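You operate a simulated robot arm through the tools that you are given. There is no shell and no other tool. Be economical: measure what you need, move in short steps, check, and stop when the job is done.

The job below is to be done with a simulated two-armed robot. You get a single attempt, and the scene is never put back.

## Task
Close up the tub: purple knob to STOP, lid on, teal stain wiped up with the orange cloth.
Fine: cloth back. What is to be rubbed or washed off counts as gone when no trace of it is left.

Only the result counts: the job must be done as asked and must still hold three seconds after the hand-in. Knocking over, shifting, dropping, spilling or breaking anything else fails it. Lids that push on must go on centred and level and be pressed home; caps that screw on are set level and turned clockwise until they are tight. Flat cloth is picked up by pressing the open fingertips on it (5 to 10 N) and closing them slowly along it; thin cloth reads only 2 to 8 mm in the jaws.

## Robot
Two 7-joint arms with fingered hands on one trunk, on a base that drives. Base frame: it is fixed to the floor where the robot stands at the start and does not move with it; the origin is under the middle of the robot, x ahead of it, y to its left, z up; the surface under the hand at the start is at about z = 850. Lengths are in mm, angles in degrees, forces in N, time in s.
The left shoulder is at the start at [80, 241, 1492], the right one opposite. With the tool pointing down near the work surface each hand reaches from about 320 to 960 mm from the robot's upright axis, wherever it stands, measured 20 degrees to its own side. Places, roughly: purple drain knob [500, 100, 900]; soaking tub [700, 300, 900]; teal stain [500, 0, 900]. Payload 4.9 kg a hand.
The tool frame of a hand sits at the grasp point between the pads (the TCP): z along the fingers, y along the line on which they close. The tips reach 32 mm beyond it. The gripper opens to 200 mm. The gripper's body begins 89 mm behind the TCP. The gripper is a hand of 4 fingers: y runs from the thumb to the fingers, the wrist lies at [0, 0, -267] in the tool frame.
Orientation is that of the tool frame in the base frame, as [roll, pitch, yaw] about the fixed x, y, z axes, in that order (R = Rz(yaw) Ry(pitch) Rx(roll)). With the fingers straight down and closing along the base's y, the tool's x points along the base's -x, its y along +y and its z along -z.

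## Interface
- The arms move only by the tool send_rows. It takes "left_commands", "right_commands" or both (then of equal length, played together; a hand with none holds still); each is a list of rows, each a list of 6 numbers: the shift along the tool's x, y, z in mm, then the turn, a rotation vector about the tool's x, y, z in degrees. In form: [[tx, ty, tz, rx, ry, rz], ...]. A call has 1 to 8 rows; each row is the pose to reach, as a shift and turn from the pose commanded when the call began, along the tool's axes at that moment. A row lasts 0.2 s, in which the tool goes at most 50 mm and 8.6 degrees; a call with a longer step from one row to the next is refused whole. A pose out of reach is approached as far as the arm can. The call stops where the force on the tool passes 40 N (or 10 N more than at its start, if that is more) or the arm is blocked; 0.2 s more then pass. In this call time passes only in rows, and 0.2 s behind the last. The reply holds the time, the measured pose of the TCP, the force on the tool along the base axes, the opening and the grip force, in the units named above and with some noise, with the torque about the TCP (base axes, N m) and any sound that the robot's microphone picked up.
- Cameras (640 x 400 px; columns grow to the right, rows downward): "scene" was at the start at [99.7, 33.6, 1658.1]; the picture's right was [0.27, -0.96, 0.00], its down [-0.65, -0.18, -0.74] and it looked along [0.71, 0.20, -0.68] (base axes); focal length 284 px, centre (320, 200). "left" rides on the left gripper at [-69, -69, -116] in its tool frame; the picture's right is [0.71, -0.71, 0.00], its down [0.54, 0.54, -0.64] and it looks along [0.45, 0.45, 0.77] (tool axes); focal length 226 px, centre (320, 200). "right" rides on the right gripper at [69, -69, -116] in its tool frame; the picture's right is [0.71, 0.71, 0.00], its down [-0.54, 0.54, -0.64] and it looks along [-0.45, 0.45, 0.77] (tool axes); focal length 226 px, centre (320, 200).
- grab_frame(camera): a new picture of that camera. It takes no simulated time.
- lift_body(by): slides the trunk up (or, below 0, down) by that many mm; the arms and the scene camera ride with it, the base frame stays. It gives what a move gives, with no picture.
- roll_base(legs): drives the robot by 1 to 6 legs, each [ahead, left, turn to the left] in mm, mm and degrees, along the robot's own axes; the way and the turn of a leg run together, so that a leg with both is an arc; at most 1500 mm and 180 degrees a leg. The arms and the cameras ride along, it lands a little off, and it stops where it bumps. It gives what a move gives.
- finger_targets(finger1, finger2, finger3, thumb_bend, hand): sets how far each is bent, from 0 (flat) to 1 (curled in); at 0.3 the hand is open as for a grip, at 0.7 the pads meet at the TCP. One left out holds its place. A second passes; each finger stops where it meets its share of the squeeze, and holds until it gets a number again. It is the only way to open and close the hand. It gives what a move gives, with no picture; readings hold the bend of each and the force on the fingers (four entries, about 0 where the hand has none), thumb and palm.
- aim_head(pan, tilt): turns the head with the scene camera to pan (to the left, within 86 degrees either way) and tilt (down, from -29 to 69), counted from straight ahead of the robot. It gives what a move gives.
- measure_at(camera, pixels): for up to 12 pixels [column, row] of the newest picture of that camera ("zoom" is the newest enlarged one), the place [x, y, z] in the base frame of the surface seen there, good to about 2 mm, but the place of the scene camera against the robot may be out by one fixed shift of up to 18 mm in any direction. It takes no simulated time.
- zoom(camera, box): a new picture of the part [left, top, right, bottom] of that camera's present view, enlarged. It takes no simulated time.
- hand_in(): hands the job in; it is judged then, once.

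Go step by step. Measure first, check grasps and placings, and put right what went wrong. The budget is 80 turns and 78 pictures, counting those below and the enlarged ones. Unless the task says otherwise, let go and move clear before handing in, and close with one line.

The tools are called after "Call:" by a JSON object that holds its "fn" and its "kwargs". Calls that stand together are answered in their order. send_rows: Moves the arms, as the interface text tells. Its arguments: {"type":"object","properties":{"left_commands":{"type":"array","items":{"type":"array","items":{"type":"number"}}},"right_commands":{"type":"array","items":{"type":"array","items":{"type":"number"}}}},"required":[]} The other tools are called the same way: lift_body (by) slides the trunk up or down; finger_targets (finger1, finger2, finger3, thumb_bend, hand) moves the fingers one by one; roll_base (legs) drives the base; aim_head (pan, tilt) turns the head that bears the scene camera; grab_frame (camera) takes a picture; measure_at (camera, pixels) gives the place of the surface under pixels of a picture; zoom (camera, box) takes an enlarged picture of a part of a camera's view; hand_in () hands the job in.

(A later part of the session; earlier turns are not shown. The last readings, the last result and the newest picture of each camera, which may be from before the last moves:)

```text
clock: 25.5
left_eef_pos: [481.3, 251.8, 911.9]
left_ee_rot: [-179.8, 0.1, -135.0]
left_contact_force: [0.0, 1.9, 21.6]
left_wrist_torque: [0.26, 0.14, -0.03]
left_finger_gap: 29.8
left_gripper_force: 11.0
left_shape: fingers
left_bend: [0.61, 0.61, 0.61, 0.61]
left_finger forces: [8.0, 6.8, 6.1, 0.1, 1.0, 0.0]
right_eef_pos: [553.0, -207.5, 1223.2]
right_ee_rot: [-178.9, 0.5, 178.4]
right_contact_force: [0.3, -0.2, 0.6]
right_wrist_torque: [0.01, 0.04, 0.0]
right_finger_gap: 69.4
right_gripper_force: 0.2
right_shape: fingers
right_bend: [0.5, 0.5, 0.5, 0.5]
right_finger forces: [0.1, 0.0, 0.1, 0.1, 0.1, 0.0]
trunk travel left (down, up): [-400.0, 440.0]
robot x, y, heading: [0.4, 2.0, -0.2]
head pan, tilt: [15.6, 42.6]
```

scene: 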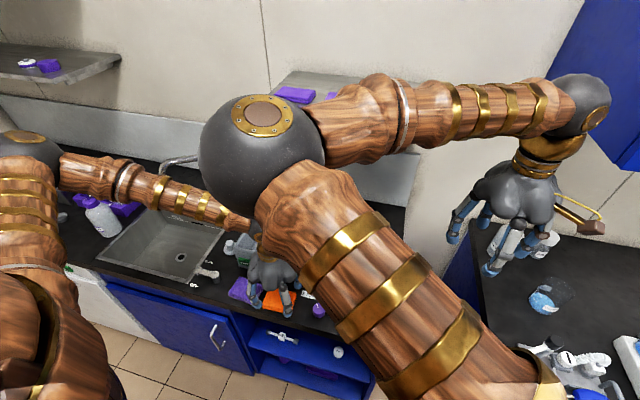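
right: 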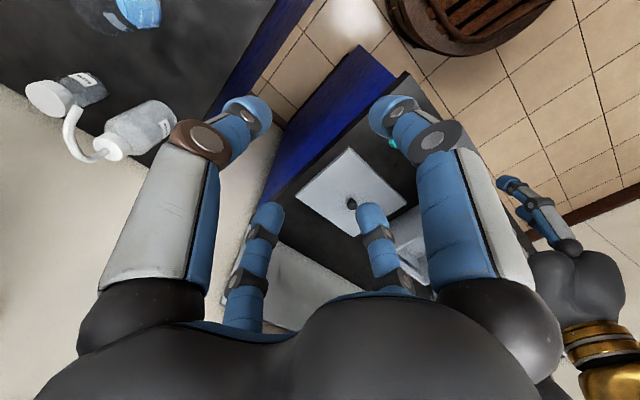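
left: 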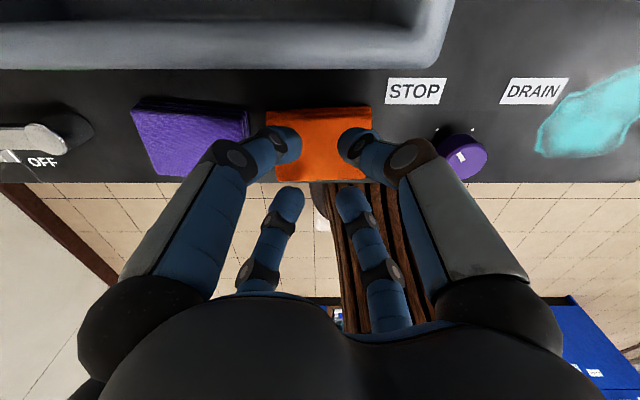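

Contact is even, at 21.6 N in total. I'll back off by 1 mm and close slowly in stages.

Call:
{"fn": "send_rows", "kwargs": {"left_commands": [[0, 0, -1.2, 0, 0, 0]]}}

Call:
{"fn": "finger_targets", "kwargs": {"hand": "left", "finger1": 0.64, "finger2": 0.64, "finger3": 0.64, "thumb_bend": 0.64}}

```text
clock: 25.9
left_eef_pos: [483.2, 252.8, 913.3]
left_ee_rot: [179.9, 0.0, -135.0]
left_contact_force: [0.2, 0.5, 14.2]
left_wrist_torque: [0.13, -0.03, -0.03]
left_finger_gap: 29.9
left_gripper_force: 7.0
left_shape: fingers
left_bend: [0.61, 0.61, 0.61, 0.61]
left_finger forces: [6.9, 3.0, 3.4, 0.1, 1.1, 0.0]
right_eef_pos: [555.0, -207.1, 1222.5]
right_ee_rot: [-178.8, 0.4, 178.4]
right_contact_force: [-0.7, 0.0, 0.2]
right_wrist_torque: [0.02, -0.01, 0.03]
right_finger_gap: 69.3
right_gripper_force: 0.1
right_shape: fingers
right_bend: [0.5, 0.5, 0.5, 0.5]
right_finger forces: [0.1, 0.0, 0.1, 0.0, 0.1, 0.1]
trunk travel left (down, up): [-400.0, 440.0]
robot x, y, heading: [3.9, 0.5, 0.2]
head pan, tilt: [15.6, 42.6]
```

```text
clock: 26.9
left_eef_pos: [483.2, 252.4, 912.3]
left_ee_rot: [179.9, -0.1, -135.0]
left_contact_force: [-0.7, -0.4, 0.1]
left_wrist_torque: [-0.01, 0.01, -0.01]
left_finger_gap: 19.1
left_gripper_force: 0.1
left_shape: fingers
left_bend: [0.64, 0.64, 0.64, 0.64]
left_finger forces: [0.0, 0.1, 0.0, 0.0, 0.0, 0.0]
right_eef_pos: [555.5, -206.5, 1222.1]
right_ee_rot: [-178.8, 0.4, 178.4]
right_contact_force: [0.9, 0.2, 0.1]
right_wrist_torque: [0.03, -0.03, 0.01]
right_finger_gap: 69.1
right_gripper_force: 0.0
right_shape: fingers
right_bend: [0.5, 0.5, 0.5, 0.5]
right_finger forces: [0.1, 0.0, 0.1, 0.0, 0.0, 0.0]
trunk travel left (down, up): [-400.0, 440.0]
robot x, y, heading: [1.4, -4.2, 0.1]
head pan, tilt: [15.6, 42.6]
```

The tips lifted off as they curled, so I'll follow down and close further, keeping contact.

Call:
{"fn": "send_rows", "kwargs": {"left_commands": [[0, 0, 2, 0, 0, 0], [0, 0, 3, 0, 0, 0]]}}

```text
clock: 27.5
left_eef_pos: [481.9, 251.7, 909.1]
left_ee_rot: [-179.9, 0.1, -135.0]
left_contact_force: [1.0, 2.1, 18.8]
left_wrist_torque: [0.14, 0.03, -0.01]
left_finger_gap: 19.2
left_gripper_force: 9.5
left_shape: fingers
left_bend: [0.64, 0.64, 0.64, 0.64]
left_finger forces: [7.6, 4.3, 6.1, 0.1, 1.3, 0.1]
right_eef_pos: [554.2, -207.3, 1223.8]
right_ee_rot: [-178.8, 0.6, 178.4]
right_contact_force: [0.3, 0.2, 0.1]
right_wrist_torque: [-0.02, -0.02, 0.01]
right_finger_gap: 69.4
right_gripper_force: 0.1
right_shape: fingers
right_bend: [0.5, 0.5, 0.5, 0.5]
right_finger forces: [0.0, 0.1, 0.1, 0.0, 0.0, 0.1]
trunk travel left (down, up): [-400.0, 440.0]
robot x, y, heading: [1.7, 1.8, -0.2]
head pan, tilt: [15.6, 42.6]
```

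Grip reading is 9.5 N, in the 5-10 N band. I'll close in small steps with a follow-down between them.

Call:
{"fn": "finger_targets", "kwargs": {"hand": "left", "finger1": 0.66, "finger2": 0.66, "finger3": 0.66, "thumb_bend": 0.66}}

Call:
{"fn": "send_rows", "kwargs": {"left_commands": [[0, 0, 1.2, 0, 0, 0]]}}

Call:
{"fn": "finger_targets", "kwargs": {"hand": "left", "finger1": 0.68, "finger2": 0.68, "finger3": 0.68, "thumb_bend": 0.68}}

Call:
{"fn": "send_rows", "kwargs": {"left_commands": [[0, 0, 1.2, 0, 0, 0]]}}

Call:
{"fn": "finger_targets", "kwargs": {"hand": "left", "finger1": 0.72, "finger2": 0.72, "finger3": 0.72, "thumb_bend": 0.72}}

Call:
{"fn": "grab_frame", "kwargs": {"camera": "left"}}

```text
clock: 28.5
left_eef_pos: [482.9, 253.2, 908.6]
left_ee_rot: [-180.0, 0.0, -135.0]
left_contact_force: [-1.5, 0.1, 3.6]
left_wrist_torque: [0.03, 0.02, 0.0]
left_finger_gap: 12.2
left_gripper_force: 1.8
left_shape: fingers
left_bend: [0.66, 0.66, 0.66, 0.66]
left_finger forces: [1.2, 1.1, 1.1, 0.0, 0.3, 0.0]
right_eef_pos: [554.3, -207.0, 1222.6]
right_ee_rot: [-178.9, 0.3, 178.3]
right_contact_force: [0.5, 0.4, 0.2]
right_wrist_torque: [0.01, 0.0, -0.01]
right_finger_gap: 69.2
right_gripper_force: 0.0
right_shape: fingers
right_bend: [0.5, 0.5, 0.5, 0.5]
right_finger forces: [0.0, 0.0, 0.0, 0.0, 0.0, 0.1]
trunk travel left (down, up): [-400.0, 440.0]
robot x, y, heading: [0.0, -1.7, 0.1]
head pan, tilt: [15.6, 42.6]
```

```text
clock: 28.9
left_eef_pos: [480.6, 251.8, 909.4]
left_ee_rot: [-179.9, 0.2, -135.1]
left_contact_force: [-1.0, 0.4, 13.7]
left_wrist_torque: [0.01, 0.08, -0.01]
left_finger_gap: 12.2
left_gripper_force: 7.1
left_shape: fingers
left_bend: [0.66, 0.66, 0.66, 0.66]
left_finger forces: [3.4, 3.9, 4.4, 0.0, 2.3, 0.0]
right_eef_pos: [555.4, -208.0, 1223.0]
right_ee_rot: [-178.8, 0.5, 178.4]
right_contact_force: [-0.8, -0.4, 0.6]
right_wrist_torque: [0.0, 0.02, 0.01]
right_finger_gap: 69.2
right_gripper_force: 0.1
right_shape: fingers
right_bend: [0.5, 0.5, 0.5, 0.5]
right_finger forces: [0.0, 0.1, 0.0, 0.0, 0.0, 0.0]
trunk travel left (down, up): [-400.0, 440.0]
robot x, y, heading: [-2.9, 0.2, 0.1]
head pan, tilt: [15.6, 42.6]
```

```text
clock: 29.9
left_eef_pos: [482.2, 252.7, 908.2]
left_ee_rot: [179.9, 0.0, -135.0]
left_contact_force: [0.3, 0.8, -0.2]
left_wrist_torque: [-0.01, 0.01, -0.01]
left_finger_gap: 5.5
left_gripper_force: 0.0
left_shape: fingers
left_bend: [0.68, 0.68, 0.68, 0.68]
left_finger forces: [0.0, 0.0, 0.0, 0.1, 0.0, 0.0]
right_eef_pos: [555.1, -207.6, 1222.3]
right_ee_rot: [-178.8, 0.3, 178.4]
right_contact_force: [0.4, -0.6, 0.5]
right_wrist_torque: [-0.01, 0.0, -0.01]
right_finger_gap: 69.3
right_gripper_force: 0.1
right_shape: fingers
right_bend: [0.5, 0.5, 0.5, 0.5]
right_finger forces: [0.0, 0.1, 0.1, 0.1, 0.0, 0.0]
trunk travel left (down, up): [-400.0, 440.0]
robot x, y, heading: [3.0, 1.7, -0.0]
head pan, tilt: [15.6, 42.6]
```

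```text
clock: 30.3
left_eef_pos: [482.5, 251.8, 907.8]
left_ee_rot: [180.0, 0.1, -135.0]
left_contact_force: [0.6, 0.5, 4.8]
left_wrist_torque: [0.0, -0.01, -0.02]
left_finger_gap: 5.1
left_gripper_force: 2.7
left_shape: fingers
left_bend: [0.68, 0.68, 0.68, 0.68]
left_finger forces: [1.0, 1.5, 1.4, 0.1, 0.8, 0.0]
right_eef_pos: [554.4, -206.1, 1222.8]
right_ee_rot: [-178.9, 0.4, 178.4]
right_contact_force: [0.1, 0.6, 0.6]
right_wrist_torque: [0.03, 0.02, 0.0]
right_finger_gap: 68.8
right_gripper_force: 0.0
right_shape: fingers
right_bend: [0.5, 0.5, 0.5, 0.5]
right_finger forces: [0.0, 0.0, 0.0, 0.1, 0.0, 0.0]
trunk travel left (down, up): [-400.0, 440.0]
robot x, y, heading: [0.7, 0.2, 0.0]
head pan, tilt: [15.6, 42.6]
```

```text
clock: 31.3
left_eef_pos: [482.2, 253.4, 906.9]
left_ee_rot: [-180.0, 0.0, -134.9]
left_contact_force: [1.1, 0.1, -0.3]
left_wrist_torque: [0.03, 0.03, 0.0]
left_finger_gap: 0.7
left_gripper_force: 0.0
left_shape: fingers
left_bend: [0.69, 0.69, 0.69, 0.69]
left_finger forces: [0.0, 0.1, 0.0, 0.0, 0.0, 0.0]
right_eef_pos: [554.6, -206.4, 1222.6]
right_ee_rot: [-178.8, 0.4, 178.4]
right_contact_force: [0.9, 0.4, 0.4]
right_wrist_torque: [0.02, 0.04, -0.01]
right_finger_gap: 69.2
right_gripper_force: 0.1
right_shape: fingers
right_bend: [0.5, 0.5, 0.5, 0.5]
right_finger forces: [0.0, 0.0, 0.1, 0.0, 0.0, 0.0]
trunk travel left (down, up): [-400.0, 440.0]
robot x, y, heading: [1.8, 0.9, -0.1]
head pan, tilt: [15.6, 42.6]
```

```text
50 pictures are left
```

left: 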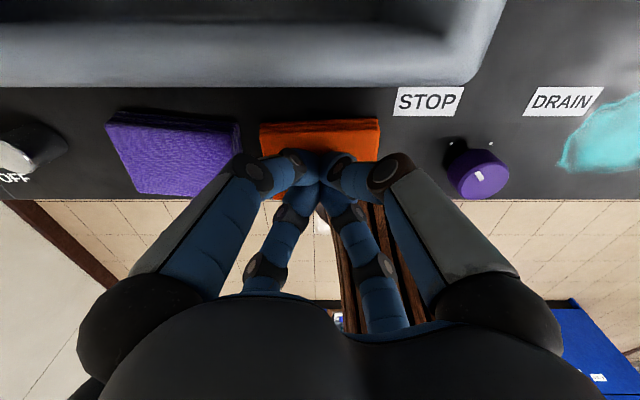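

The gap read 0.7 with no force: the fingers slid over a firm, folded 20 mm pad without taking it. I'll grip it as a block across x instead, with thumb and finger2, and first test in the air how far finger1 and finger3 can be tucked away.

Call:
{"fn": "send_rows", "kwargs": {"left_commands": [[0, 0, -20, 0, 0, 0], [0, 0, -60, 0, 0, -8], [0, 0, -100, 0, 0, -16], [0, 0, -100, 0, 0, -24], [0, 0, -100, 0, 0, -32], [0, 0, -100, 0, 0, -40], [0, 0, -100, 0, 0, -45]]}}

Call:
{"fn": "finger_targets", "kwargs": {"hand": "left", "finger2": 0.5, "thumb_bend": 0.5}}

Call:
{"fn": "finger_targets", "kwargs": {"hand": "left", "finger1": 1.0, "finger3": 1.0}}

Call:
{"fn": "grab_frame", "kwargs": {"camera": "left"}}

Call:
{"fn": "zoom", "kwargs": {"camera": "scene", "box": [190, 190, 350, 330]}}

```text
clock: 32.9
left_eef_pos: [482.6, 253.0, 1007.0]
left_ee_rot: [-180.0, 0.0, -89.9]
left_contact_force: [0.1, -0.3, 0.1]
left_wrist_torque: [-0.01, 0.0, 0.02]
left_finger_gap: 0.7
left_gripper_force: 0.0
left_shape: fingers
left_bend: [0.69, 0.69, 0.69, 0.69]
left_finger forces: [0.0, 0.0, 0.1, 0.1, 0.1, 0.0]
right_eef_pos: [555.0, -207.8, 1222.3]
right_ee_rot: [-178.8, 0.4, 178.4]
right_contact_force: [-1.5, 0.1, -0.5]
right_wrist_torque: [0.01, 0.05, 0.03]
right_finger_gap: 69.2
right_gripper_force: 0.1
right_shape: fingers
right_bend: [0.5, 0.5, 0.5, 0.5]
right_finger forces: [0.1, 0.0, 0.1, 0.1, 0.0, 0.0]
trunk travel left (down, up): [-400.0, 440.0]
robot x, y, heading: [0.6, -0.3, 0.2]
head pan, tilt: [15.6, 42.6]
```

```text
clock: 33.9
left_eef_pos: [482.3, 252.7, 1005.3]
left_ee_rot: [-180.0, -0.1, -90.0]
left_contact_force: [0.5, 0.1, 0.5]
left_wrist_torque: [-0.02, 0.0, 0.0]
left_finger_gap: 46.0
left_gripper_force: 0.1
left_shape: fingers
left_bend: [0.71, 0.5, 0.71, 0.5]
left_finger forces: [0.0, 0.1, 0.0, 0.0, 0.0, 0.1]
right_eef_pos: [555.1, -207.7, 1222.8]
right_ee_rot: [-178.8, 0.4, 178.4]
right_contact_force: [-0.5, 0.0, -0.9]
right_wrist_torque: [-0.03, -0.03, -0.01]
right_finger_gap: 69.5
right_gripper_force: 0.0
right_shape: fingers
right_bend: [0.5, 0.5, 0.5, 0.5]
right_finger forces: [0.1, 0.1, 0.0, 0.0, 0.0, 0.1]
trunk travel left (down, up): [-400.0, 440.0]
robot x, y, heading: [-4.4, -0.6, -0.2]
head pan, tilt: [15.6, 42.6]
```

```text
clock: 34.9
left_eef_pos: [482.3, 252.7, 1005.4]
left_ee_rot: [180.0, 0.0, -90.1]
left_contact_force: [0.7, 0.3, 0.0]
left_wrist_torque: [0.03, 0.04, -0.01]
left_finger_gap: 46.6
left_gripper_force: 0.1
left_shape: fingers
left_bend: [0.74, 0.5, 0.74, 0.5]
left_finger forces: [0.0, 0.1, 0.0, 0.0, 0.1, 0.0]
right_eef_pos: [555.2, -207.3, 1222.8]
right_ee_rot: [-179.0, 0.4, 178.3]
right_contact_force: [0.1, -1.1, 0.4]
right_wrist_torque: [0.01, -0.02, -0.01]
right_finger_gap: 69.2
right_gripper_force: 0.1
right_shape: fingers
right_bend: [0.5, 0.5, 0.5, 0.5]
right_finger forces: [0.0, 0.1, 0.0, 0.0, 0.0, 0.1]
trunk travel left (down, up): [-400.0, 440.0]
robot x, y, heading: [-3.8, 0.6, -0.1]
head pan, tilt: [15.6, 42.6]
```

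```text
49 pictures are left
```

left: 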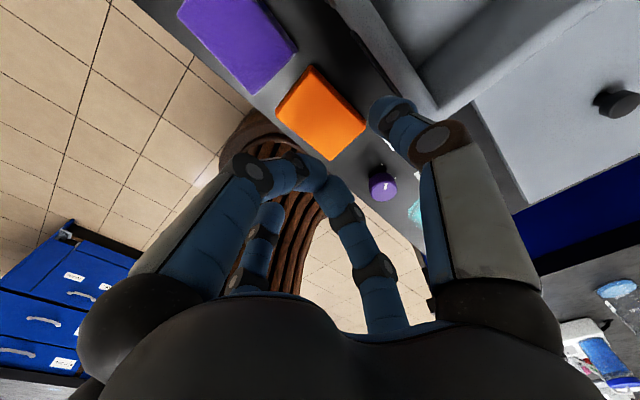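

```text
2.86 times, centred on (270, 260) of scene
```

zoom: 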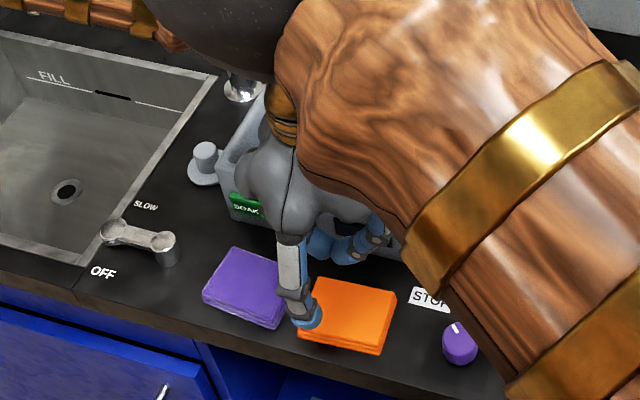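

Finger1 and finger3 meet at 0.74, well above the thumb and finger2 tips. I'll measure the cloth corners in this view.

Call:
{"fn": "measure_at", "kwargs": {"camera": "left", "pixels": [[279, 108], [311, 67], [362, 122], [333, 156], [320, 110], [295, 86], [337, 93], [348, 140], [304, 132], [297, 28], [270, 92], [316, 160]]}}

```text
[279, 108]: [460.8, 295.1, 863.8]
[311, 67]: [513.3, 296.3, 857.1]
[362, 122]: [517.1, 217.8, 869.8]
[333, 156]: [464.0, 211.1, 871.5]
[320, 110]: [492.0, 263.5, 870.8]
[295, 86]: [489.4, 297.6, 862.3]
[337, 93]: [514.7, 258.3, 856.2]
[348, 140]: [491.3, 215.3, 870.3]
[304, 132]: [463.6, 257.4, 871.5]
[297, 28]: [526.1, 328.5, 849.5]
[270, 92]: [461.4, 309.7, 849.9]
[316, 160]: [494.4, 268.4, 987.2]
```

The cloth spans x 460-514, y 212-296, with its centre at (487,254). I'll centre on it and descend with thumb and finger2 straddling it along x.

Call:
{"fn": "send_rows", "kwargs": {"left_commands": [[-1, -4.5, 30, 0, 0, 0], [-1, -4.5, 60, 0, 0, 0], [-1, -4.5, 80, 0, 0, 0], [-1, -4.5, 90, 0, 0, 0], [-1, -4.5, 95, 0, 0, 0], [-1, -4.5, 98, 0, 0, 0]]}}

Call:
{"fn": "grab_frame", "kwargs": {"camera": "left"}}

Call:
{"fn": "zoom", "kwargs": {"camera": "scene", "box": [190, 190, 350, 330]}}

```text
clock: 36.3
left_eef_pos: [483.3, 251.2, 908.7]
left_ee_rot: [-179.9, 0.1, -90.1]
left_contact_force: [-28.4, 1.8, 8.5]
left_wrist_torque: [-0.02, -1.62, 0.1]
left_finger_gap: 36.7
left_gripper_force: 14.7
left_shape: fingers
left_bend: [0.74, 0.5, 0.74, 0.54]
left_finger forces: [0.0, 0.1, 0.1, 0.1, 28.9, 0.0]
right_eef_pos: [550.4, -206.7, 1224.7]
right_ee_rot: [-178.6, 0.6, 178.5]
right_contact_force: [0.2, -0.2, -0.4]
right_wrist_torque: [-0.02, 0.0, -0.02]
right_finger_gap: 68.9
right_gripper_force: 0.1
right_shape: fingers
right_bend: [0.5, 0.5, 0.5, 0.5]
right_finger forces: [0.0, 0.1, 0.0, 0.0, 0.0, 0.0]
trunk travel left (down, up): [-400.0, 440.0]
robot x, y, heading: [3.3, -0.2, 0.2]
head pan, tilt: [15.6, 42.6]
```

```text
47 pictures are left
```

left: 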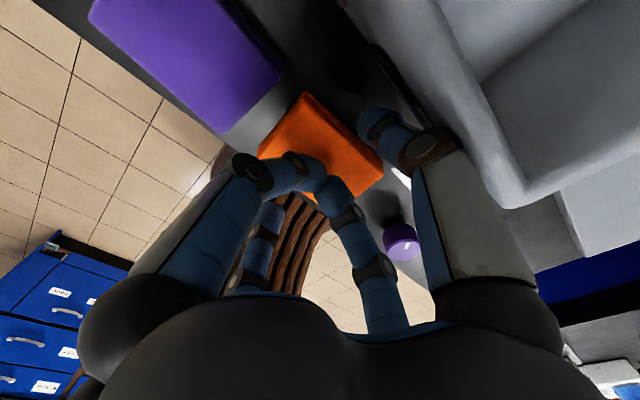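

```text
2.86 times, centred on (270, 260) of scene
```

zoom: 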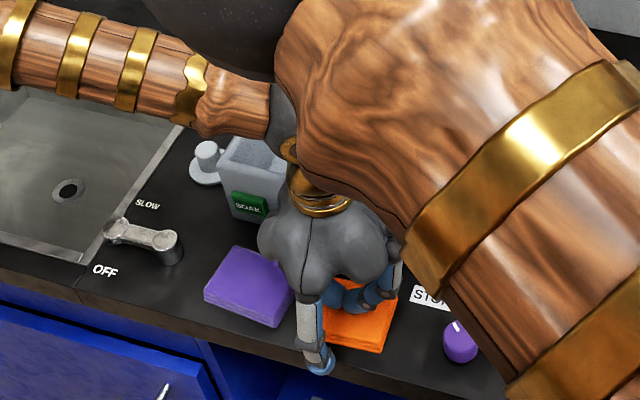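

The thumb's knuckle touched the tub wall with 29 N along x. I'll back off toward the robot and rise at once, then check that the tub didn't shift and regrip along y, where there is room on both sides.

Call:
{"fn": "send_rows", "kwargs": {"left_commands": [[0, 8, -5, 0, 0, 0], [0, 8, -40, 0, 0, 0], [0, 8, -80, 0, 0, 0], [0, 8, -120, 0, 0, 8], [0, 8, -150, 0, 0, 16], [0, 4, -150, 0, 0, 24], [0, 2, -150, 0, 0, 32], [0, 0, -150, 0, 0, 40]]}}

Call:
{"fn": "send_rows", "kwargs": {"left_commands": [[0, 0, 0, 0, 0, 8], [0, 0, 0, 0, 0, 16], [0, 0, 0, 0, 0, 24], [0, 0, 0, 0, 0, 32], [0, 0, 0, 0, 0, 40], [0, 0, 0, 0, 0, 50]]}}

Call:
{"fn": "finger_targets", "kwargs": {"hand": "left", "finger2": 0.46, "thumb_bend": 0.46}}

Call:
{"fn": "grab_frame", "kwargs": {"camera": "left"}}

Call:
{"fn": "grab_frame", "kwargs": {"camera": "scene"}}

```text
clock: 38.1
left_eef_pos: [488.3, 253.9, 1059.1]
left_ee_rot: [-180.0, 0.0, -130.1]
left_contact_force: [-0.1, 0.9, -1.0]
left_wrist_torque: [-0.04, 0.03, 0.02]
left_finger_gap: 46.8
left_gripper_force: 0.1
left_shape: fingers
left_bend: [0.74, 0.5, 0.74, 0.5]
left_finger forces: [0.1, 0.1, 0.2, 0.0, 0.1, 0.0]
right_eef_pos: [555.2, -206.4, 1221.8]
right_ee_rot: [-178.8, 0.3, 178.4]
right_contact_force: [0.3, -0.1, -0.8]
right_wrist_torque: [0.0, -0.01, -0.02]
right_finger_gap: 68.9
right_gripper_force: 0.2
right_shape: fingers
right_bend: [0.5, 0.5, 0.5, 0.5]
right_finger forces: [0.1, 0.0, 0.0, 0.1, 0.0, 0.0]
trunk travel left (down, up): [-400.0, 440.0]
robot x, y, heading: [1.1, -0.1, -0.2]
head pan, tilt: [15.6, 42.6]
```

```text
refused: row 6 steps farther than a row can; nothing moved
```

```text
clock: 39.1
left_eef_pos: [487.7, 253.5, 1058.7]
left_ee_rot: [179.9, 0.0, -130.0]
left_contact_force: [-0.4, 0.6, 1.0]
left_wrist_torque: [0.0, -0.03, 0.01]
left_finger_gap: 56.6
left_gripper_force: 0.1
left_shape: fingers
left_bend: [0.74, 0.46, 0.74, 0.46]
left_finger forces: [0.0, 0.1, 0.0, 0.0, 0.1, 0.1]
right_eef_pos: [555.1, -206.3, 1222.4]
right_ee_rot: [-178.8, 0.5, 178.5]
right_contact_force: [0.0, 0.2, -0.2]
right_wrist_torque: [-0.02, 0.02, 0.01]
right_finger_gap: 69.3
right_gripper_force: 0.1
right_shape: fingers
right_bend: [0.5, 0.5, 0.5, 0.5]
right_finger forces: [0.1, 0.0, 0.1, 0.0, 0.0, 0.0]
trunk travel left (down, up): [-400.0, 440.0]
robot x, y, heading: [-0.1, 3.4, 0.3]
head pan, tilt: [15.6, 42.6]
```

```text
45 pictures are left
```

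left: 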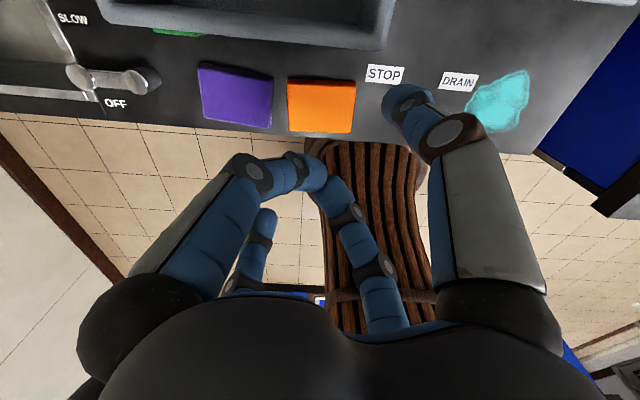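

```text
44 pictures are left
```

scene: 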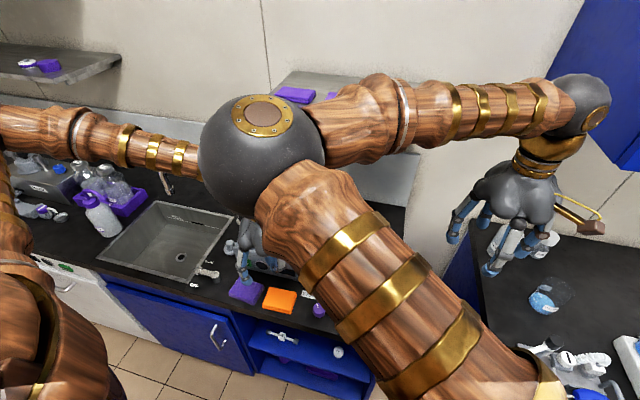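

The hand is clear, and the cloth at (288-356,78-132) and the tub look unmoved. I'll measure the cloth, the gap to the purple cloth and the tub rim, then finish the turn to yaw 180.

Call:
{"fn": "measure_at", "kwargs": {"camera": "left", "pixels": [[290, 86], [354, 86], [292, 129], [351, 131], [322, 108], [270, 95], [269, 123], [280, 90], [281, 125], [322, 152], [380, 45], [300, 40]]}}

Call:
{"fn": "send_rows", "kwargs": {"left_commands": [[0, 0, 0, 0, 0, 8], [0, 0, 0, 0, 0, 16], [0, 0, 0, 0, 0, 24], [0, 0, 0, 0, 0, 32], [0, 0, 0, 0, 0, 40], [0, 0, 0, 0, 0, 48], [0, 0, 0, 0, 0, 50]]}}

```text
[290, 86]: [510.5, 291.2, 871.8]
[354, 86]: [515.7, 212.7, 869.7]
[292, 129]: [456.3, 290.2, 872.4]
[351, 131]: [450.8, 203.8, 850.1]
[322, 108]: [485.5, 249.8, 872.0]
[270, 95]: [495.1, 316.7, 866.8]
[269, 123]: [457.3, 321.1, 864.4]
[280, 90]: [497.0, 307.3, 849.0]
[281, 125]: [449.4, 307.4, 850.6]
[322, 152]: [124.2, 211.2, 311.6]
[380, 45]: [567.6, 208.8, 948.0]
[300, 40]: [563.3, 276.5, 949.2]
```

```text
clock: 40.7
left_eef_pos: [487.5, 253.4, 1058.1]
left_ee_rot: [-180.0, -0.1, 179.9]
left_contact_force: [-0.5, -0.6, 0.2]
left_wrist_torque: [-0.02, 0.0, -0.01]
left_finger_gap: 56.4
left_gripper_force: 0.0
left_shape: fingers
left_bend: [0.74, 0.46, 0.74, 0.46]
left_finger forces: [0.1, 0.0, 0.1, 0.1, 0.0, 0.0]
right_eef_pos: [555.6, -206.4, 1222.9]
right_ee_rot: [-178.7, 0.4, 178.5]
right_contact_force: [0.7, 0.7, -0.3]
right_wrist_torque: [0.02, 0.0, -0.01]
right_finger_gap: 69.1
right_gripper_force: 0.1
right_shape: fingers
right_bend: [0.5, 0.5, 0.5, 0.5]
right_finger forces: [0.0, 0.1, 0.0, 0.0, 0.0, 0.0]
trunk travel left (down, up): [-400.0, 440.0]
robot x, y, heading: [-2.2, 5.9, -0.1]
head pan, tilt: [15.6, 42.6]
```

The cloth centre is (484,252) and the gap to the purple cloth is about 24 mm. I'll descend to just above and look at how the tips line up.

Call:
{"fn": "finger_targets", "kwargs": {"hand": "left", "finger2": 0.5, "thumb_bend": 0.5}}

Call:
{"fn": "send_rows", "kwargs": {"left_commands": [[3, -1, 40, 0, 0, 0], [3, -1, 80, 0, 0, 0], [3, -1, 110, 0, 0, 0], [3, -1, 128, 0, 0, 0]]}}

Call:
{"fn": "grab_frame", "kwargs": {"camera": "left"}}

Call:
{"fn": "zoom", "kwargs": {"camera": "scene", "box": [210, 230, 350, 330]}}

```text
clock: 41.7
left_eef_pos: [486.2, 253.1, 1058.5]
left_ee_rot: [-180.0, 0.0, -180.0]
left_contact_force: [0.7, 0.5, -0.8]
left_wrist_torque: [-0.01, 0.02, 0.0]
left_finger_gap: 46.9
left_gripper_force: 0.1
left_shape: fingers
left_bend: [0.74, 0.5, 0.74, 0.5]
left_finger forces: [0.0, 0.0, 0.0, 0.0, 0.0, 0.0]
right_eef_pos: [554.8, -206.3, 1222.1]
right_ee_rot: [-178.8, 0.4, 178.3]
right_contact_force: [-0.1, 0.2, 0.5]
right_wrist_torque: [0.01, 0.03, 0.02]
right_finger_gap: 69.3
right_gripper_force: 0.0
right_shape: fingers
right_bend: [0.5, 0.5, 0.5, 0.5]
right_finger forces: [0.1, 0.0, 0.0, 0.1, 0.0, 0.1]
trunk travel left (down, up): [-400.0, 440.0]
robot x, y, heading: [-0.6, -3.2, -0.1]
head pan, tilt: [15.6, 42.6]
```

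```text
clock: 42.7
left_eef_pos: [483.7, 252.4, 929.7]
left_ee_rot: [180.0, 0.0, 179.9]
left_contact_force: [-0.4, -0.1, -0.3]
left_wrist_torque: [0.0, 0.0, -0.02]
left_finger_gap: 46.8
left_gripper_force: 0.0
left_shape: fingers
left_bend: [0.74, 0.5, 0.74, 0.5]
left_finger forces: [0.1, 0.0, 0.1, 0.0, 0.0, 0.1]
right_eef_pos: [556.2, -206.8, 1223.0]
right_ee_rot: [-178.8, 0.4, 178.4]
right_contact_force: [-0.3, 0.2, -0.3]
right_wrist_torque: [0.01, 0.03, 0.0]
right_finger_gap: 69.2
right_gripper_force: 0.1
right_shape: fingers
right_bend: [0.5, 0.5, 0.5, 0.5]
right_finger forces: [0.0, 0.0, 0.0, 0.1, 0.1, 0.1]
trunk travel left (down, up): [-400.0, 440.0]
robot x, y, heading: [1.2, -0.1, -0.1]
head pan, tilt: [15.6, 42.6]
```

```text
43 pictures are left
```

left: 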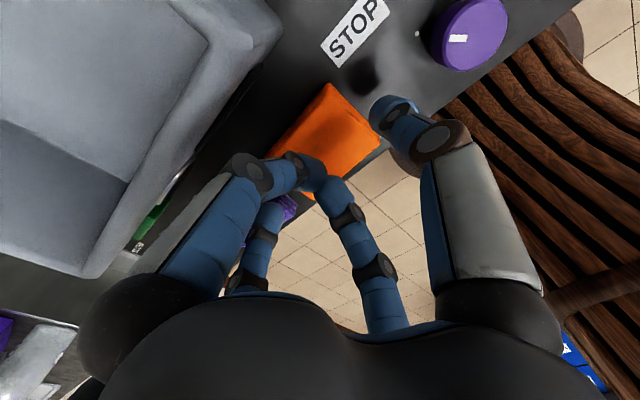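

```text
4.00 times, centred on (280, 280) of scene
```

zoom: 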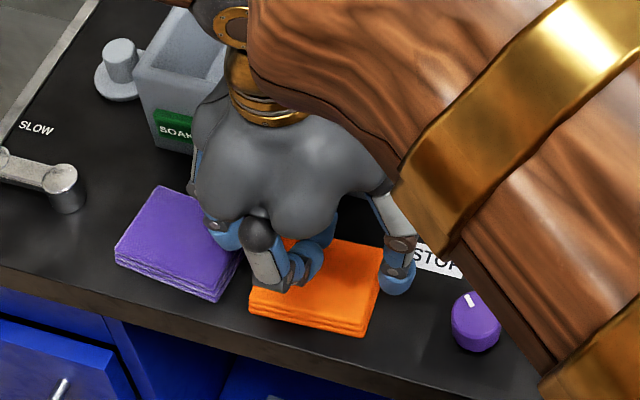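

The thumb tip (~(385,112)) appears just right of the cloth. I'll measure it to get the real tip radius.

Call:
{"fn": "measure_at", "kwargs": {"camera": "left", "pixels": [[374, 112], [385, 103], [400, 100], [380, 125], [313, 172], [295, 165]]}}

Call:
{"fn": "measure_at", "kwargs": {"camera": "scene", "pixels": [[308, 300], [309, 303], [305, 297], [266, 288], [264, 292]]}}

```text
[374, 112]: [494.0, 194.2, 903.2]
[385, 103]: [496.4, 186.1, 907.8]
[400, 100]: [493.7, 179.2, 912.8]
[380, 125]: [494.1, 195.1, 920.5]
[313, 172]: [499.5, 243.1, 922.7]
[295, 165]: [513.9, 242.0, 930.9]
```

```text
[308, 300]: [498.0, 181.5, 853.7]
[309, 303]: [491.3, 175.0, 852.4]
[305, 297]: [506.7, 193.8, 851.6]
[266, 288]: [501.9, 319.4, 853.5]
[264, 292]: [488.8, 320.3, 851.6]
```

The tip centre is about 60 mm from the TCP at bend 0.5. I'll use 0.54 and shift the TCP to y≈247 so that finger2 fits between the cloths, then descend gently.

Call:
{"fn": "finger_targets", "kwargs": {"hand": "left", "finger2": 0.54, "thumb_bend": 0.53}}

Call:
{"fn": "send_rows", "kwargs": {"left_commands": [[0, -5, 0, 0, 0, 0], [0, -5, 8, 0, 0, 0], [0, -5, 14, 0, 0, 0], [0, -5, 18, 0, 0, 0], [0, -5, 21, 0, 0, 0], [0, -5, 23, 0, 0, 0]]}}

Call:
{"fn": "zoom", "kwargs": {"camera": "scene", "box": [210, 230, 350, 330]}}

```text
clock: 43.7
left_eef_pos: [484.7, 252.2, 929.6]
left_ee_rot: [179.9, 0.0, -180.0]
left_contact_force: [0.1, -0.4, 0.4]
left_wrist_torque: [0.0, -0.03, 0.0]
left_finger_gap: 39.6
left_gripper_force: 0.0
left_shape: fingers
left_bend: [0.74, 0.54, 0.74, 0.53]
left_finger forces: [0.0, 0.1, 0.1, 0.0, 0.1, 0.0]
right_eef_pos: [555.0, -206.1, 1222.6]
right_ee_rot: [-178.8, 0.4, 178.3]
right_contact_force: [0.0, -0.7, -0.3]
right_wrist_torque: [0.01, -0.01, 0.01]
right_finger_gap: 69.2
right_gripper_force: 0.0
right_shape: fingers
right_bend: [0.5, 0.5, 0.5, 0.5]
right_finger forces: [0.0, 0.0, 0.0, 0.1, 0.1, 0.0]
trunk travel left (down, up): [-400.0, 440.0]
robot x, y, heading: [-3.7, 2.9, 0.0]
head pan, tilt: [15.6, 42.6]
```

```text
clock: 45.3
left_eef_pos: [485.8, 248.1, 909.3]
left_ee_rot: [179.8, 0.5, 180.0]
left_contact_force: [0.0, 5.0, 33.9]
left_wrist_torque: [1.8, 0.1, 0.08]
left_finger_gap: 39.4
left_gripper_force: 17.1
left_shape: fingers
left_bend: [0.74, 0.53, 0.74, 0.53]
left_finger forces: [0.0, 33.8, 0.0, 0.1, 0.0, 0.0]
right_eef_pos: [554.8, -207.0, 1224.2]
right_ee_rot: [-178.7, 0.4, 178.6]
right_contact_force: [-0.2, 0.0, 0.4]
right_wrist_torque: [-0.01, 0.03, 0.0]
right_finger_gap: 69.1
right_gripper_force: 0.1
right_shape: fingers
right_bend: [0.5, 0.5, 0.5, 0.5]
right_finger forces: [0.0, 0.0, 0.0, 0.0, 0.1, 0.0]
trunk travel left (down, up): [-400.0, 440.0]
robot x, y, heading: [-3.5, -0.4, -0.1]
head pan, tilt: [15.6, 42.6]
stopped in row 6 (left hand): the force on the tool passed its limit at 41 N (the readings are from after the stop); the commanded pose is now the measured one
```

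```text
4.00 times, centred on (280, 280) of scene
```

zoom: 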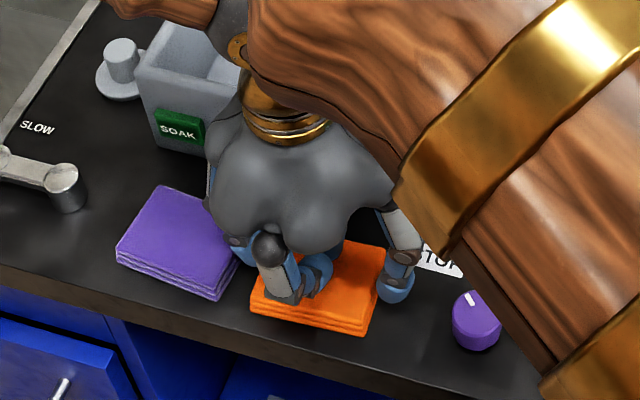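

Finger2 landed on the cloth's left edge (its tip is at y≈295). I'll lift, open finger2 a bit and shift so that its tip comes down at y≈303, mid-gap.

Call:
{"fn": "send_rows", "kwargs": {"left_commands": [[0, 2, -10, 0, 0, 0], [0, 2, -18, 0, 0, 0]]}}

Call:
{"fn": "finger_targets", "kwargs": {"hand": "left", "finger2": 0.505, "thumb_bend": 0.53}}

Call:
{"fn": "send_rows", "kwargs": {"left_commands": [[0, 0, 8, 0, 0, 0], [0, 0, 14, 0, 0, 0], [0, 0, 18, 0, 0, 0], [0, 0, 20, 0, 0, 0], [0, 0, 22, 0, 0, 0]]}}

Call:
{"fn": "zoom", "kwargs": {"camera": "scene", "box": [210, 230, 350, 330]}}

```text
clock: 45.9
left_eef_pos: [484.0, 249.4, 927.0]
left_ee_rot: [179.9, 0.3, -179.9]
left_contact_force: [-0.4, 0.4, 1.4]
left_wrist_torque: [-0.01, -0.01, 0.02]
left_finger_gap: 39.4
left_gripper_force: 0.0
left_shape: fingers
left_bend: [0.74, 0.54, 0.74, 0.53]
left_finger forces: [0.1, 0.0, 0.1, 0.0, 0.1, 0.1]
right_eef_pos: [554.3, -206.4, 1222.1]
right_ee_rot: [-178.8, 0.4, 178.4]
right_contact_force: [0.4, -0.3, -1.2]
right_wrist_torque: [0.02, 0.0, 0.02]
right_finger_gap: 69.2
right_gripper_force: 0.1
right_shape: fingers
right_bend: [0.5, 0.5, 0.5, 0.5]
right_finger forces: [0.1, 0.0, 0.1, 0.0, 0.1, 0.0]
trunk travel left (down, up): [-400.0, 440.0]
robot x, y, heading: [-1.9, -1.7, 0.1]
head pan, tilt: [15.6, 42.6]
```

```text
clock: 46.9
left_eef_pos: [484.6, 249.5, 926.7]
left_ee_rot: [179.9, 0.1, -180.0]
left_contact_force: [-0.5, 0.1, -1.3]
left_wrist_torque: [-0.02, 0.01, 0.01]
left_finger_gap: 39.5
left_gripper_force: 0.1
left_shape: fingers
left_bend: [0.74, 0.5, 0.74, 0.53]
left_finger forces: [0.0, 0.1, 0.1, 0.1, 0.1, 0.0]
right_eef_pos: [554.5, -205.7, 1222.4]
right_ee_rot: [-178.8, 0.3, 178.4]
right_contact_force: [0.1, -0.4, 0.3]
right_wrist_torque: [-0.01, 0.02, -0.01]
right_finger_gap: 69.2
right_gripper_force: 0.1
right_shape: fingers
right_bend: [0.5, 0.5, 0.5, 0.5]
right_finger forces: [0.1, 0.0, 0.0, 0.0, 0.1, 0.1]
trunk travel left (down, up): [-400.0, 440.0]
robot x, y, heading: [-1.2, 0.9, -0.2]
head pan, tilt: [15.6, 42.6]
```

```text
clock: 48.1
left_eef_pos: [484.3, 250.3, 903.6]
left_ee_rot: [179.8, 0.1, -180.0]
left_contact_force: [-0.3, -0.3, 0.6]
left_wrist_torque: [-0.02, 0.03, 0.04]
left_finger_gap: 39.1
left_gripper_force: 0.0
left_shape: fingers
left_bend: [0.74, 0.5, 0.74, 0.53]
left_finger forces: [0.0, 0.2, 0.0, 0.0, 0.1, 0.0]
right_eef_pos: [554.5, -206.1, 1222.4]
right_ee_rot: [-178.8, 0.5, 178.6]
right_contact_force: [1.2, -0.2, -0.4]
right_wrist_torque: [-0.01, 0.0, -0.01]
right_finger_gap: 69.1
right_gripper_force: 0.1
right_shape: fingers
right_bend: [0.5, 0.5, 0.5, 0.5]
right_finger forces: [0.0, 0.1, 0.0, 0.0, 0.1, 0.0]
trunk travel left (down, up): [-400.0, 440.0]
robot x, y, heading: [1.7, 0.7, 0.2]
head pan, tilt: [15.6, 42.6]
```

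```text
4.00 times, centred on (280, 280) of scene
```

zoom: 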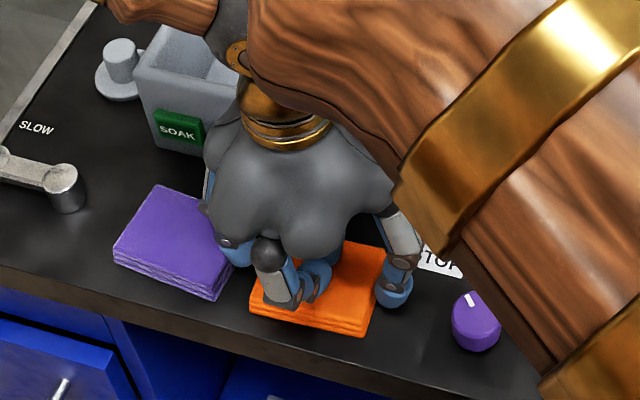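

No contact, and the tips are down beside the cloth. I'll go 3 mm lower and close thumb and finger2 on it.

Call:
{"fn": "send_rows", "kwargs": {"left_commands": [[0, 0, 2, 0, 0, 0], [0, 0, 3.5, 0, 0, 0]]}}

Call:
{"fn": "finger_targets", "kwargs": {"hand": "left", "finger2": 0.57, "thumb_bend": 0.6}}

Call:
{"fn": "zoom", "kwargs": {"camera": "scene", "box": [210, 230, 350, 330]}}

```text
clock: 48.7
left_eef_pos: [484.7, 249.7, 902.0]
left_ee_rot: [179.9, 0.1, -180.0]
left_contact_force: [0.5, -0.6, 0.8]
left_wrist_torque: [0.0, 0.0, -0.01]
left_finger_gap: 39.6
left_gripper_force: 0.0
left_shape: fingers
left_bend: [0.74, 0.5, 0.74, 0.53]
left_finger forces: [0.1, 0.3, 0.1, 0.1, 0.1, 0.1]
right_eef_pos: [554.8, -205.5, 1223.1]
right_ee_rot: [-178.8, 0.4, 178.4]
right_contact_force: [0.6, 0.6, 0.5]
right_wrist_torque: [0.0, -0.02, 0.0]
right_finger_gap: 69.3
right_gripper_force: 0.0
right_shape: fingers
right_bend: [0.5, 0.5, 0.5, 0.5]
right_finger forces: [0.0, 0.0, 0.0, 0.1, 0.1, 0.1]
trunk travel left (down, up): [-400.0, 440.0]
robot x, y, heading: [-2.2, 0.7, -0.2]
head pan, tilt: [15.6, 42.6]
```

```text
clock: 49.7
left_eef_pos: [485.2, 249.5, 900.5]
left_ee_rot: [179.9, 0.2, 180.0]
left_contact_force: [0.6, -0.7, 3.3]
left_wrist_torque: [0.03, -0.01, 0.01]
left_finger_gap: 34.0
left_gripper_force: 7.7
left_shape: fingers
left_bend: [0.74, 0.52, 0.74, 0.56]
left_finger forces: [0.1, 7.2, 0.0, 0.1, 9.1, 0.0]
right_eef_pos: [554.4, -206.2, 1222.2]
right_ee_rot: [-178.8, 0.4, 178.5]
right_contact_force: [0.0, 0.8, 0.6]
right_wrist_torque: [0.03, 0.01, 0.03]
right_finger_gap: 69.2
right_gripper_force: 0.0
right_shape: fingers
right_bend: [0.5, 0.5, 0.5, 0.5]
right_finger forces: [0.0, 0.0, 0.0, 0.0, 0.1, 0.0]
trunk travel left (down, up): [-400.0, 440.0]
robot x, y, heading: [-2.9, -0.1, 0.0]
head pan, tilt: [15.6, 42.6]
```

```text
4.00 times, centred on (280, 280) of scene
```

zoom: 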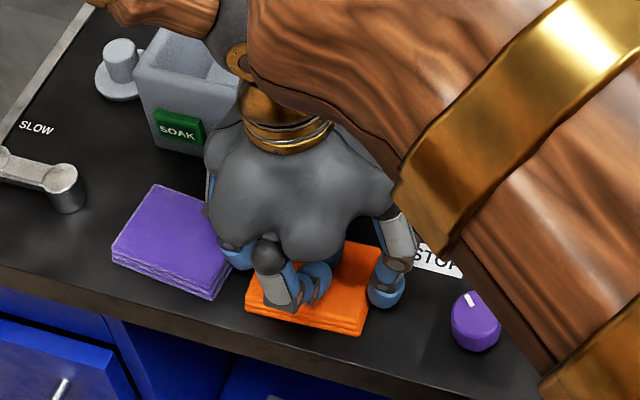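

Thumb and finger2 now squeeze the cloth with 7-9 N. I'll squeeze more and test a small lift.

Call:
{"fn": "finger_targets", "kwargs": {"hand": "left", "finger2": 0.65, "thumb_bend": 0.68}}

Call:
{"fn": "send_rows", "kwargs": {"left_commands": [[0, 0, -6, 0, 0, 0], [0, 0, -15, 0, 0, 0], [0, 0, -30, 0, 0, 0]]}}

Call:
{"fn": "zoom", "kwargs": {"camera": "scene", "box": [210, 230, 350, 330]}}

Call:
{"fn": "grab_frame", "kwargs": {"camera": "left"}}

```text
clock: 50.7
left_eef_pos: [484.6, 248.9, 902.1]
left_ee_rot: [179.9, 0.2, -180.0]
left_contact_force: [-1.1, -3.6, 5.7]
left_wrist_torque: [0.23, 0.03, -0.04]
left_finger_gap: 25.2
left_gripper_force: 14.2
left_shape: fingers
left_bend: [0.74, 0.49, 0.74, 0.61]
left_finger forces: [0.1, 13.2, 0.0, 0.0, 16.2, 0.1]
right_eef_pos: [554.1, -205.8, 1221.5]
right_ee_rot: [-178.8, 0.4, 178.5]
right_contact_force: [0.1, 0.0, 0.1]
right_wrist_torque: [0.03, -0.03, 0.04]
right_finger_gap: 69.1
right_gripper_force: 0.1
right_shape: fingers
right_bend: [0.5, 0.5, 0.5, 0.5]
right_finger forces: [0.0, 0.0, 0.0, 0.0, 0.0, 0.1]
trunk travel left (down, up): [-400.0, 440.0]
robot x, y, heading: [-1.6, -0.5, -0.0]
head pan, tilt: [15.6, 42.6]
```

```text
clock: 51.5
left_eef_pos: [485.4, 249.5, 931.9]
left_ee_rot: [179.9, 0.1, 179.9]
left_contact_force: [-1.0, -0.1, -0.2]
left_wrist_torque: [-0.01, 0.0, 0.0]
left_finger_gap: 23.2
left_gripper_force: 14.5
left_shape: fingers
left_bend: [0.75, 0.49, 0.75, 0.62]
left_finger forces: [0.0, 14.2, 0.1, 0.0, 14.4, 0.1]
right_eef_pos: [554.9, -205.7, 1222.6]
right_ee_rot: [-178.8, 0.4, 178.5]
right_contact_force: [-0.3, -0.9, 0.1]
right_wrist_torque: [0.0, 0.02, -0.08]
right_finger_gap: 69.1
right_gripper_force: 0.0
right_shape: fingers
right_bend: [0.5, 0.5, 0.5, 0.5]
right_finger forces: [0.1, 0.0, 0.0, 0.0, 0.0, 0.0]
trunk travel left (down, up): [-400.0, 440.0]
robot x, y, heading: [0.4, -1.4, -0.2]
head pan, tilt: [15.6, 42.6]
```

```text
4.00 times, centred on (280, 280) of scene
```

zoom: 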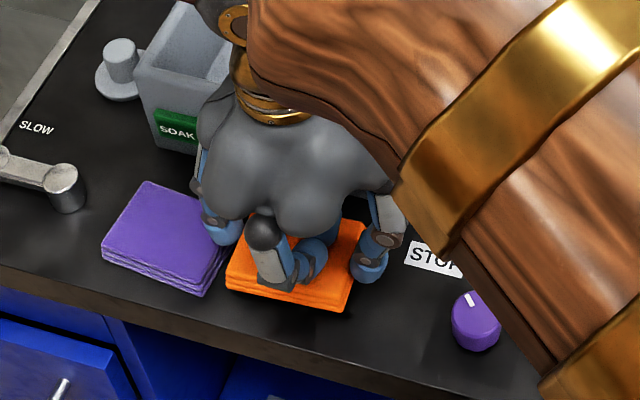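

```text
37 pictures are left
```

left: 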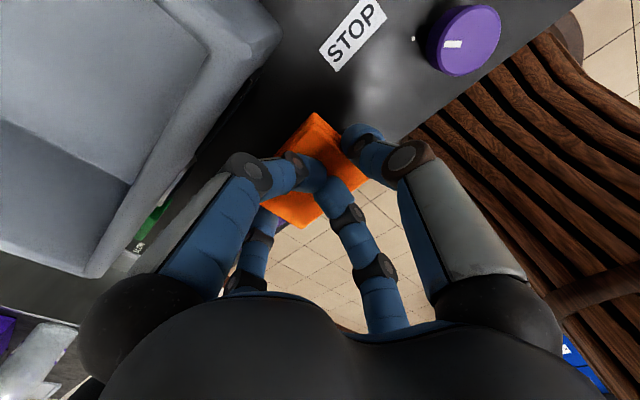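

The orange cloth is lifted and held, 14 N on both sides. Finger2 did bump the purple cloth by a few mm, which I'll put right later. First I'll carry the cloth over the stain, clear of the knob, with the right arm moved farther right.

Call:
{"fn": "send_rows", "kwargs": {"left_commands": [[0, 0, -25, 0, 0, 0], [-3, -30, -50, 0, 0, 0], [-6, -70, -50, 0, 0, 0], [-9, -110, -50, 0, 0, 0], [-12, -150, -50, 0, 0, 0], [-15, -190, -50, 0, 0, 0], [-18, -220, -50, 0, 0, 0], [-20, -237, -50, 0, 0, 0]], "right_commands": [[0, -20, 0, 0, 0, 0], [0, -40, 0, 0, 0, 0], [0, -60, 0, 0, 0, 0], [0, -80, 0, 0, 0, 0], [0, -100, 0, 0, 0, 0], [0, -110, 0, 0, 0, 0], [0, -120, 0, 0, 0, 0], [0, -120, 0, 0, 0, 0]]}}

Call:
{"fn": "grab_frame", "kwargs": {"camera": "left"}}

Call:
{"fn": "grab_frame", "kwargs": {"camera": "scene"}}

```text
clock: 53.3
left_eef_pos: [504.9, 11.9, 979.7]
left_ee_rot: [179.9, 0.2, 180.0]
left_contact_force: [-0.4, -0.1, -0.2]
left_wrist_torque: [0.02, 0.0, 0.01]
left_finger_gap: 23.0
left_gripper_force: 14.4
left_shape: fingers
left_bend: [0.75, 0.49, 0.75, 0.62]
left_finger forces: [0.1, 14.3, 0.0, 0.0, 14.4, 0.0]
right_eef_pos: [551.9, -327.4, 1224.6]
right_ee_rot: [-178.8, 0.3, 178.5]
right_contact_force: [-0.1, 0.1, 0.6]
right_wrist_torque: [-0.01, 0.0, 0.01]
right_finger_gap: 69.2
right_gripper_force: 0.1
right_shape: fingers
right_bend: [0.5, 0.5, 0.5, 0.5]
right_finger forces: [0.1, 0.0, 0.0, 0.0, 0.1, 0.0]
trunk travel left (down, up): [-400.0, 440.0]
robot x, y, heading: [-2.5, -2.5, 0.0]
head pan, tilt: [15.6, 42.6]
```

```text
36 pictures are left
```

left: 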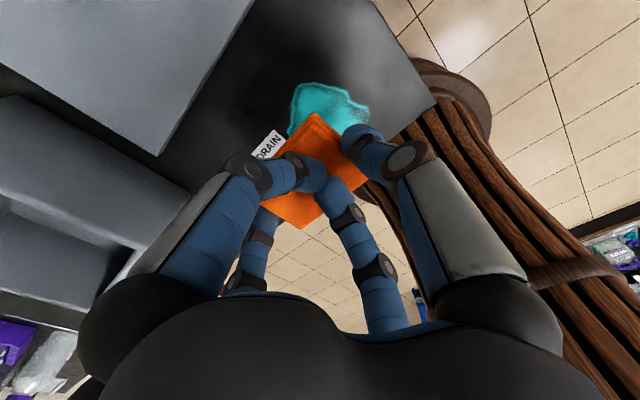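

```text
35 pictures are left
```

scene: 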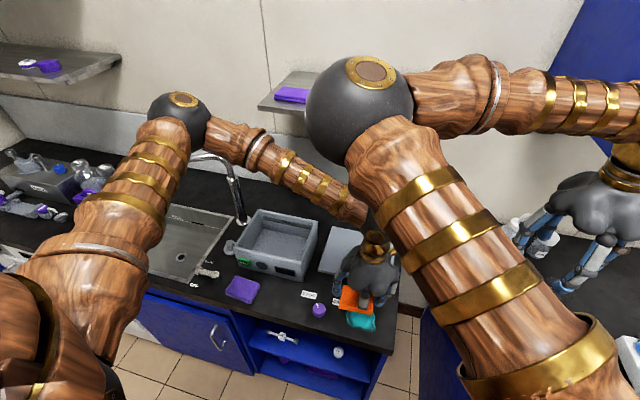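

The cloth hangs over the stain. I'll lower it onto the counter (cloth-touch height is TCP≈902).

Call:
{"fn": "send_rows", "kwargs": {"left_commands": [[0, 0, 30, 0, 0, 0], [0, 0, 60, 0, 0, 0], [0, 0, 72, 0, 0, 0], [0, 0, 76, 0, 0, 0], [0, 0, 78, 0, 0, 0]]}}

```text
clock: 54.5
left_eef_pos: [503.2, 13.3, 902.0]
left_ee_rot: [180.0, 0.1, -180.0]
left_contact_force: [-0.5, -0.2, -0.5]
left_wrist_torque: [-0.04, -0.02, 0.01]
left_finger_gap: 23.0
left_gripper_force: 14.6
left_shape: fingers
left_bend: [0.75, 0.49, 0.75, 0.62]
left_finger forces: [0.0, 14.2, 0.1, 0.0, 14.3, 0.0]
right_eef_pos: [551.3, -327.0, 1224.6]
right_ee_rot: [-178.8, 0.4, 178.5]
right_contact_force: [0.1, 0.2, 1.0]
right_wrist_torque: [0.0, -0.01, 0.0]
right_finger_gap: 69.1
right_gripper_force: 0.1
right_shape: fingers
right_bend: [0.5, 0.5, 0.5, 0.5]
right_finger forces: [0.0, 0.0, 0.0, 0.0, 0.0, 0.0]
trunk travel left (down, up): [-400.0, 440.0]
robot x, y, heading: [-0.6, -2.8, -0.0]
head pan, tilt: [15.6, 42.6]
```

Call:
{"fn": "send_rows", "kwargs": {"left_commands": [[0, 0, 1, 0, 0, 0], [0, 0, 2, 0, 0, 0], [0, 0, 3, 0, 0, 0]]}}

```text
clock: 55.3
left_eef_pos: [504.8, 13.2, 901.4]
left_ee_rot: [-180.0, 0.3, 179.9]
left_contact_force: [0.1, -0.9, 10.0]
left_wrist_torque: [0.63, -0.01, 0.01]
left_finger_gap: 22.8
left_gripper_force: 14.7
left_shape: fingers
left_bend: [0.75, 0.48, 0.75, 0.62]
left_finger forces: [0.1, 13.9, 0.0, 0.1, 14.4, 0.0]
right_eef_pos: [551.1, -325.7, 1226.1]
right_ee_rot: [-178.9, 0.5, 178.5]
right_contact_force: [-0.1, 0.4, -0.2]
right_wrist_torque: [0.0, -0.01, 0.0]
right_finger_gap: 69.0
right_gripper_force: 0.0
right_shape: fingers
right_bend: [0.5, 0.5, 0.5, 0.5]
right_finger forces: [0.0, 0.0, 0.1, 0.0, 0.0, 0.0]
trunk travel left (down, up): [-400.0, 440.0]
robot x, y, heading: [3.0, 0.5, -0.1]
head pan, tilt: [15.6, 42.6]
```

10 N, but the torque shows only the +y edge bears. I'll tilt 3° to level the cloth and check.

Call:
{"fn": "send_rows", "kwargs": {"left_commands": [[0, 0, 0, -1.5, 0, 0], [0, 0, 0.5, -3, 0, 0]]}}

```text
clock: 55.9
left_eef_pos: [505.1, 11.5, 899.9]
left_ee_rot: [176.9, 0.2, -180.0]
left_contact_force: [1.5, -3.1, 8.0]
left_wrist_torque: [-0.39, -0.04, -0.01]
left_finger_gap: 22.6
left_gripper_force: 16.6
left_shape: fingers
left_bend: [0.76, 0.48, 0.76, 0.62]
left_finger forces: [0.0, 14.6, 0.0, 0.0, 17.9, 0.0]
right_eef_pos: [550.4, -326.4, 1224.2]
right_ee_rot: [-178.8, 0.4, 178.4]
right_contact_force: [-0.2, -0.7, -0.2]
right_wrist_torque: [0.03, -0.02, -0.06]
right_finger_gap: 69.3
right_gripper_force: 0.0
right_shape: fingers
right_bend: [0.5, 0.5, 0.5, 0.5]
right_finger forces: [0.0, 0.1, 0.0, 0.0, 0.1, 0.0]
trunk travel left (down, up): [-400.0, 440.0]
robot x, y, heading: [2.6, -3.3, -0.0]
head pan, tilt: [15.6, 42.6]
```

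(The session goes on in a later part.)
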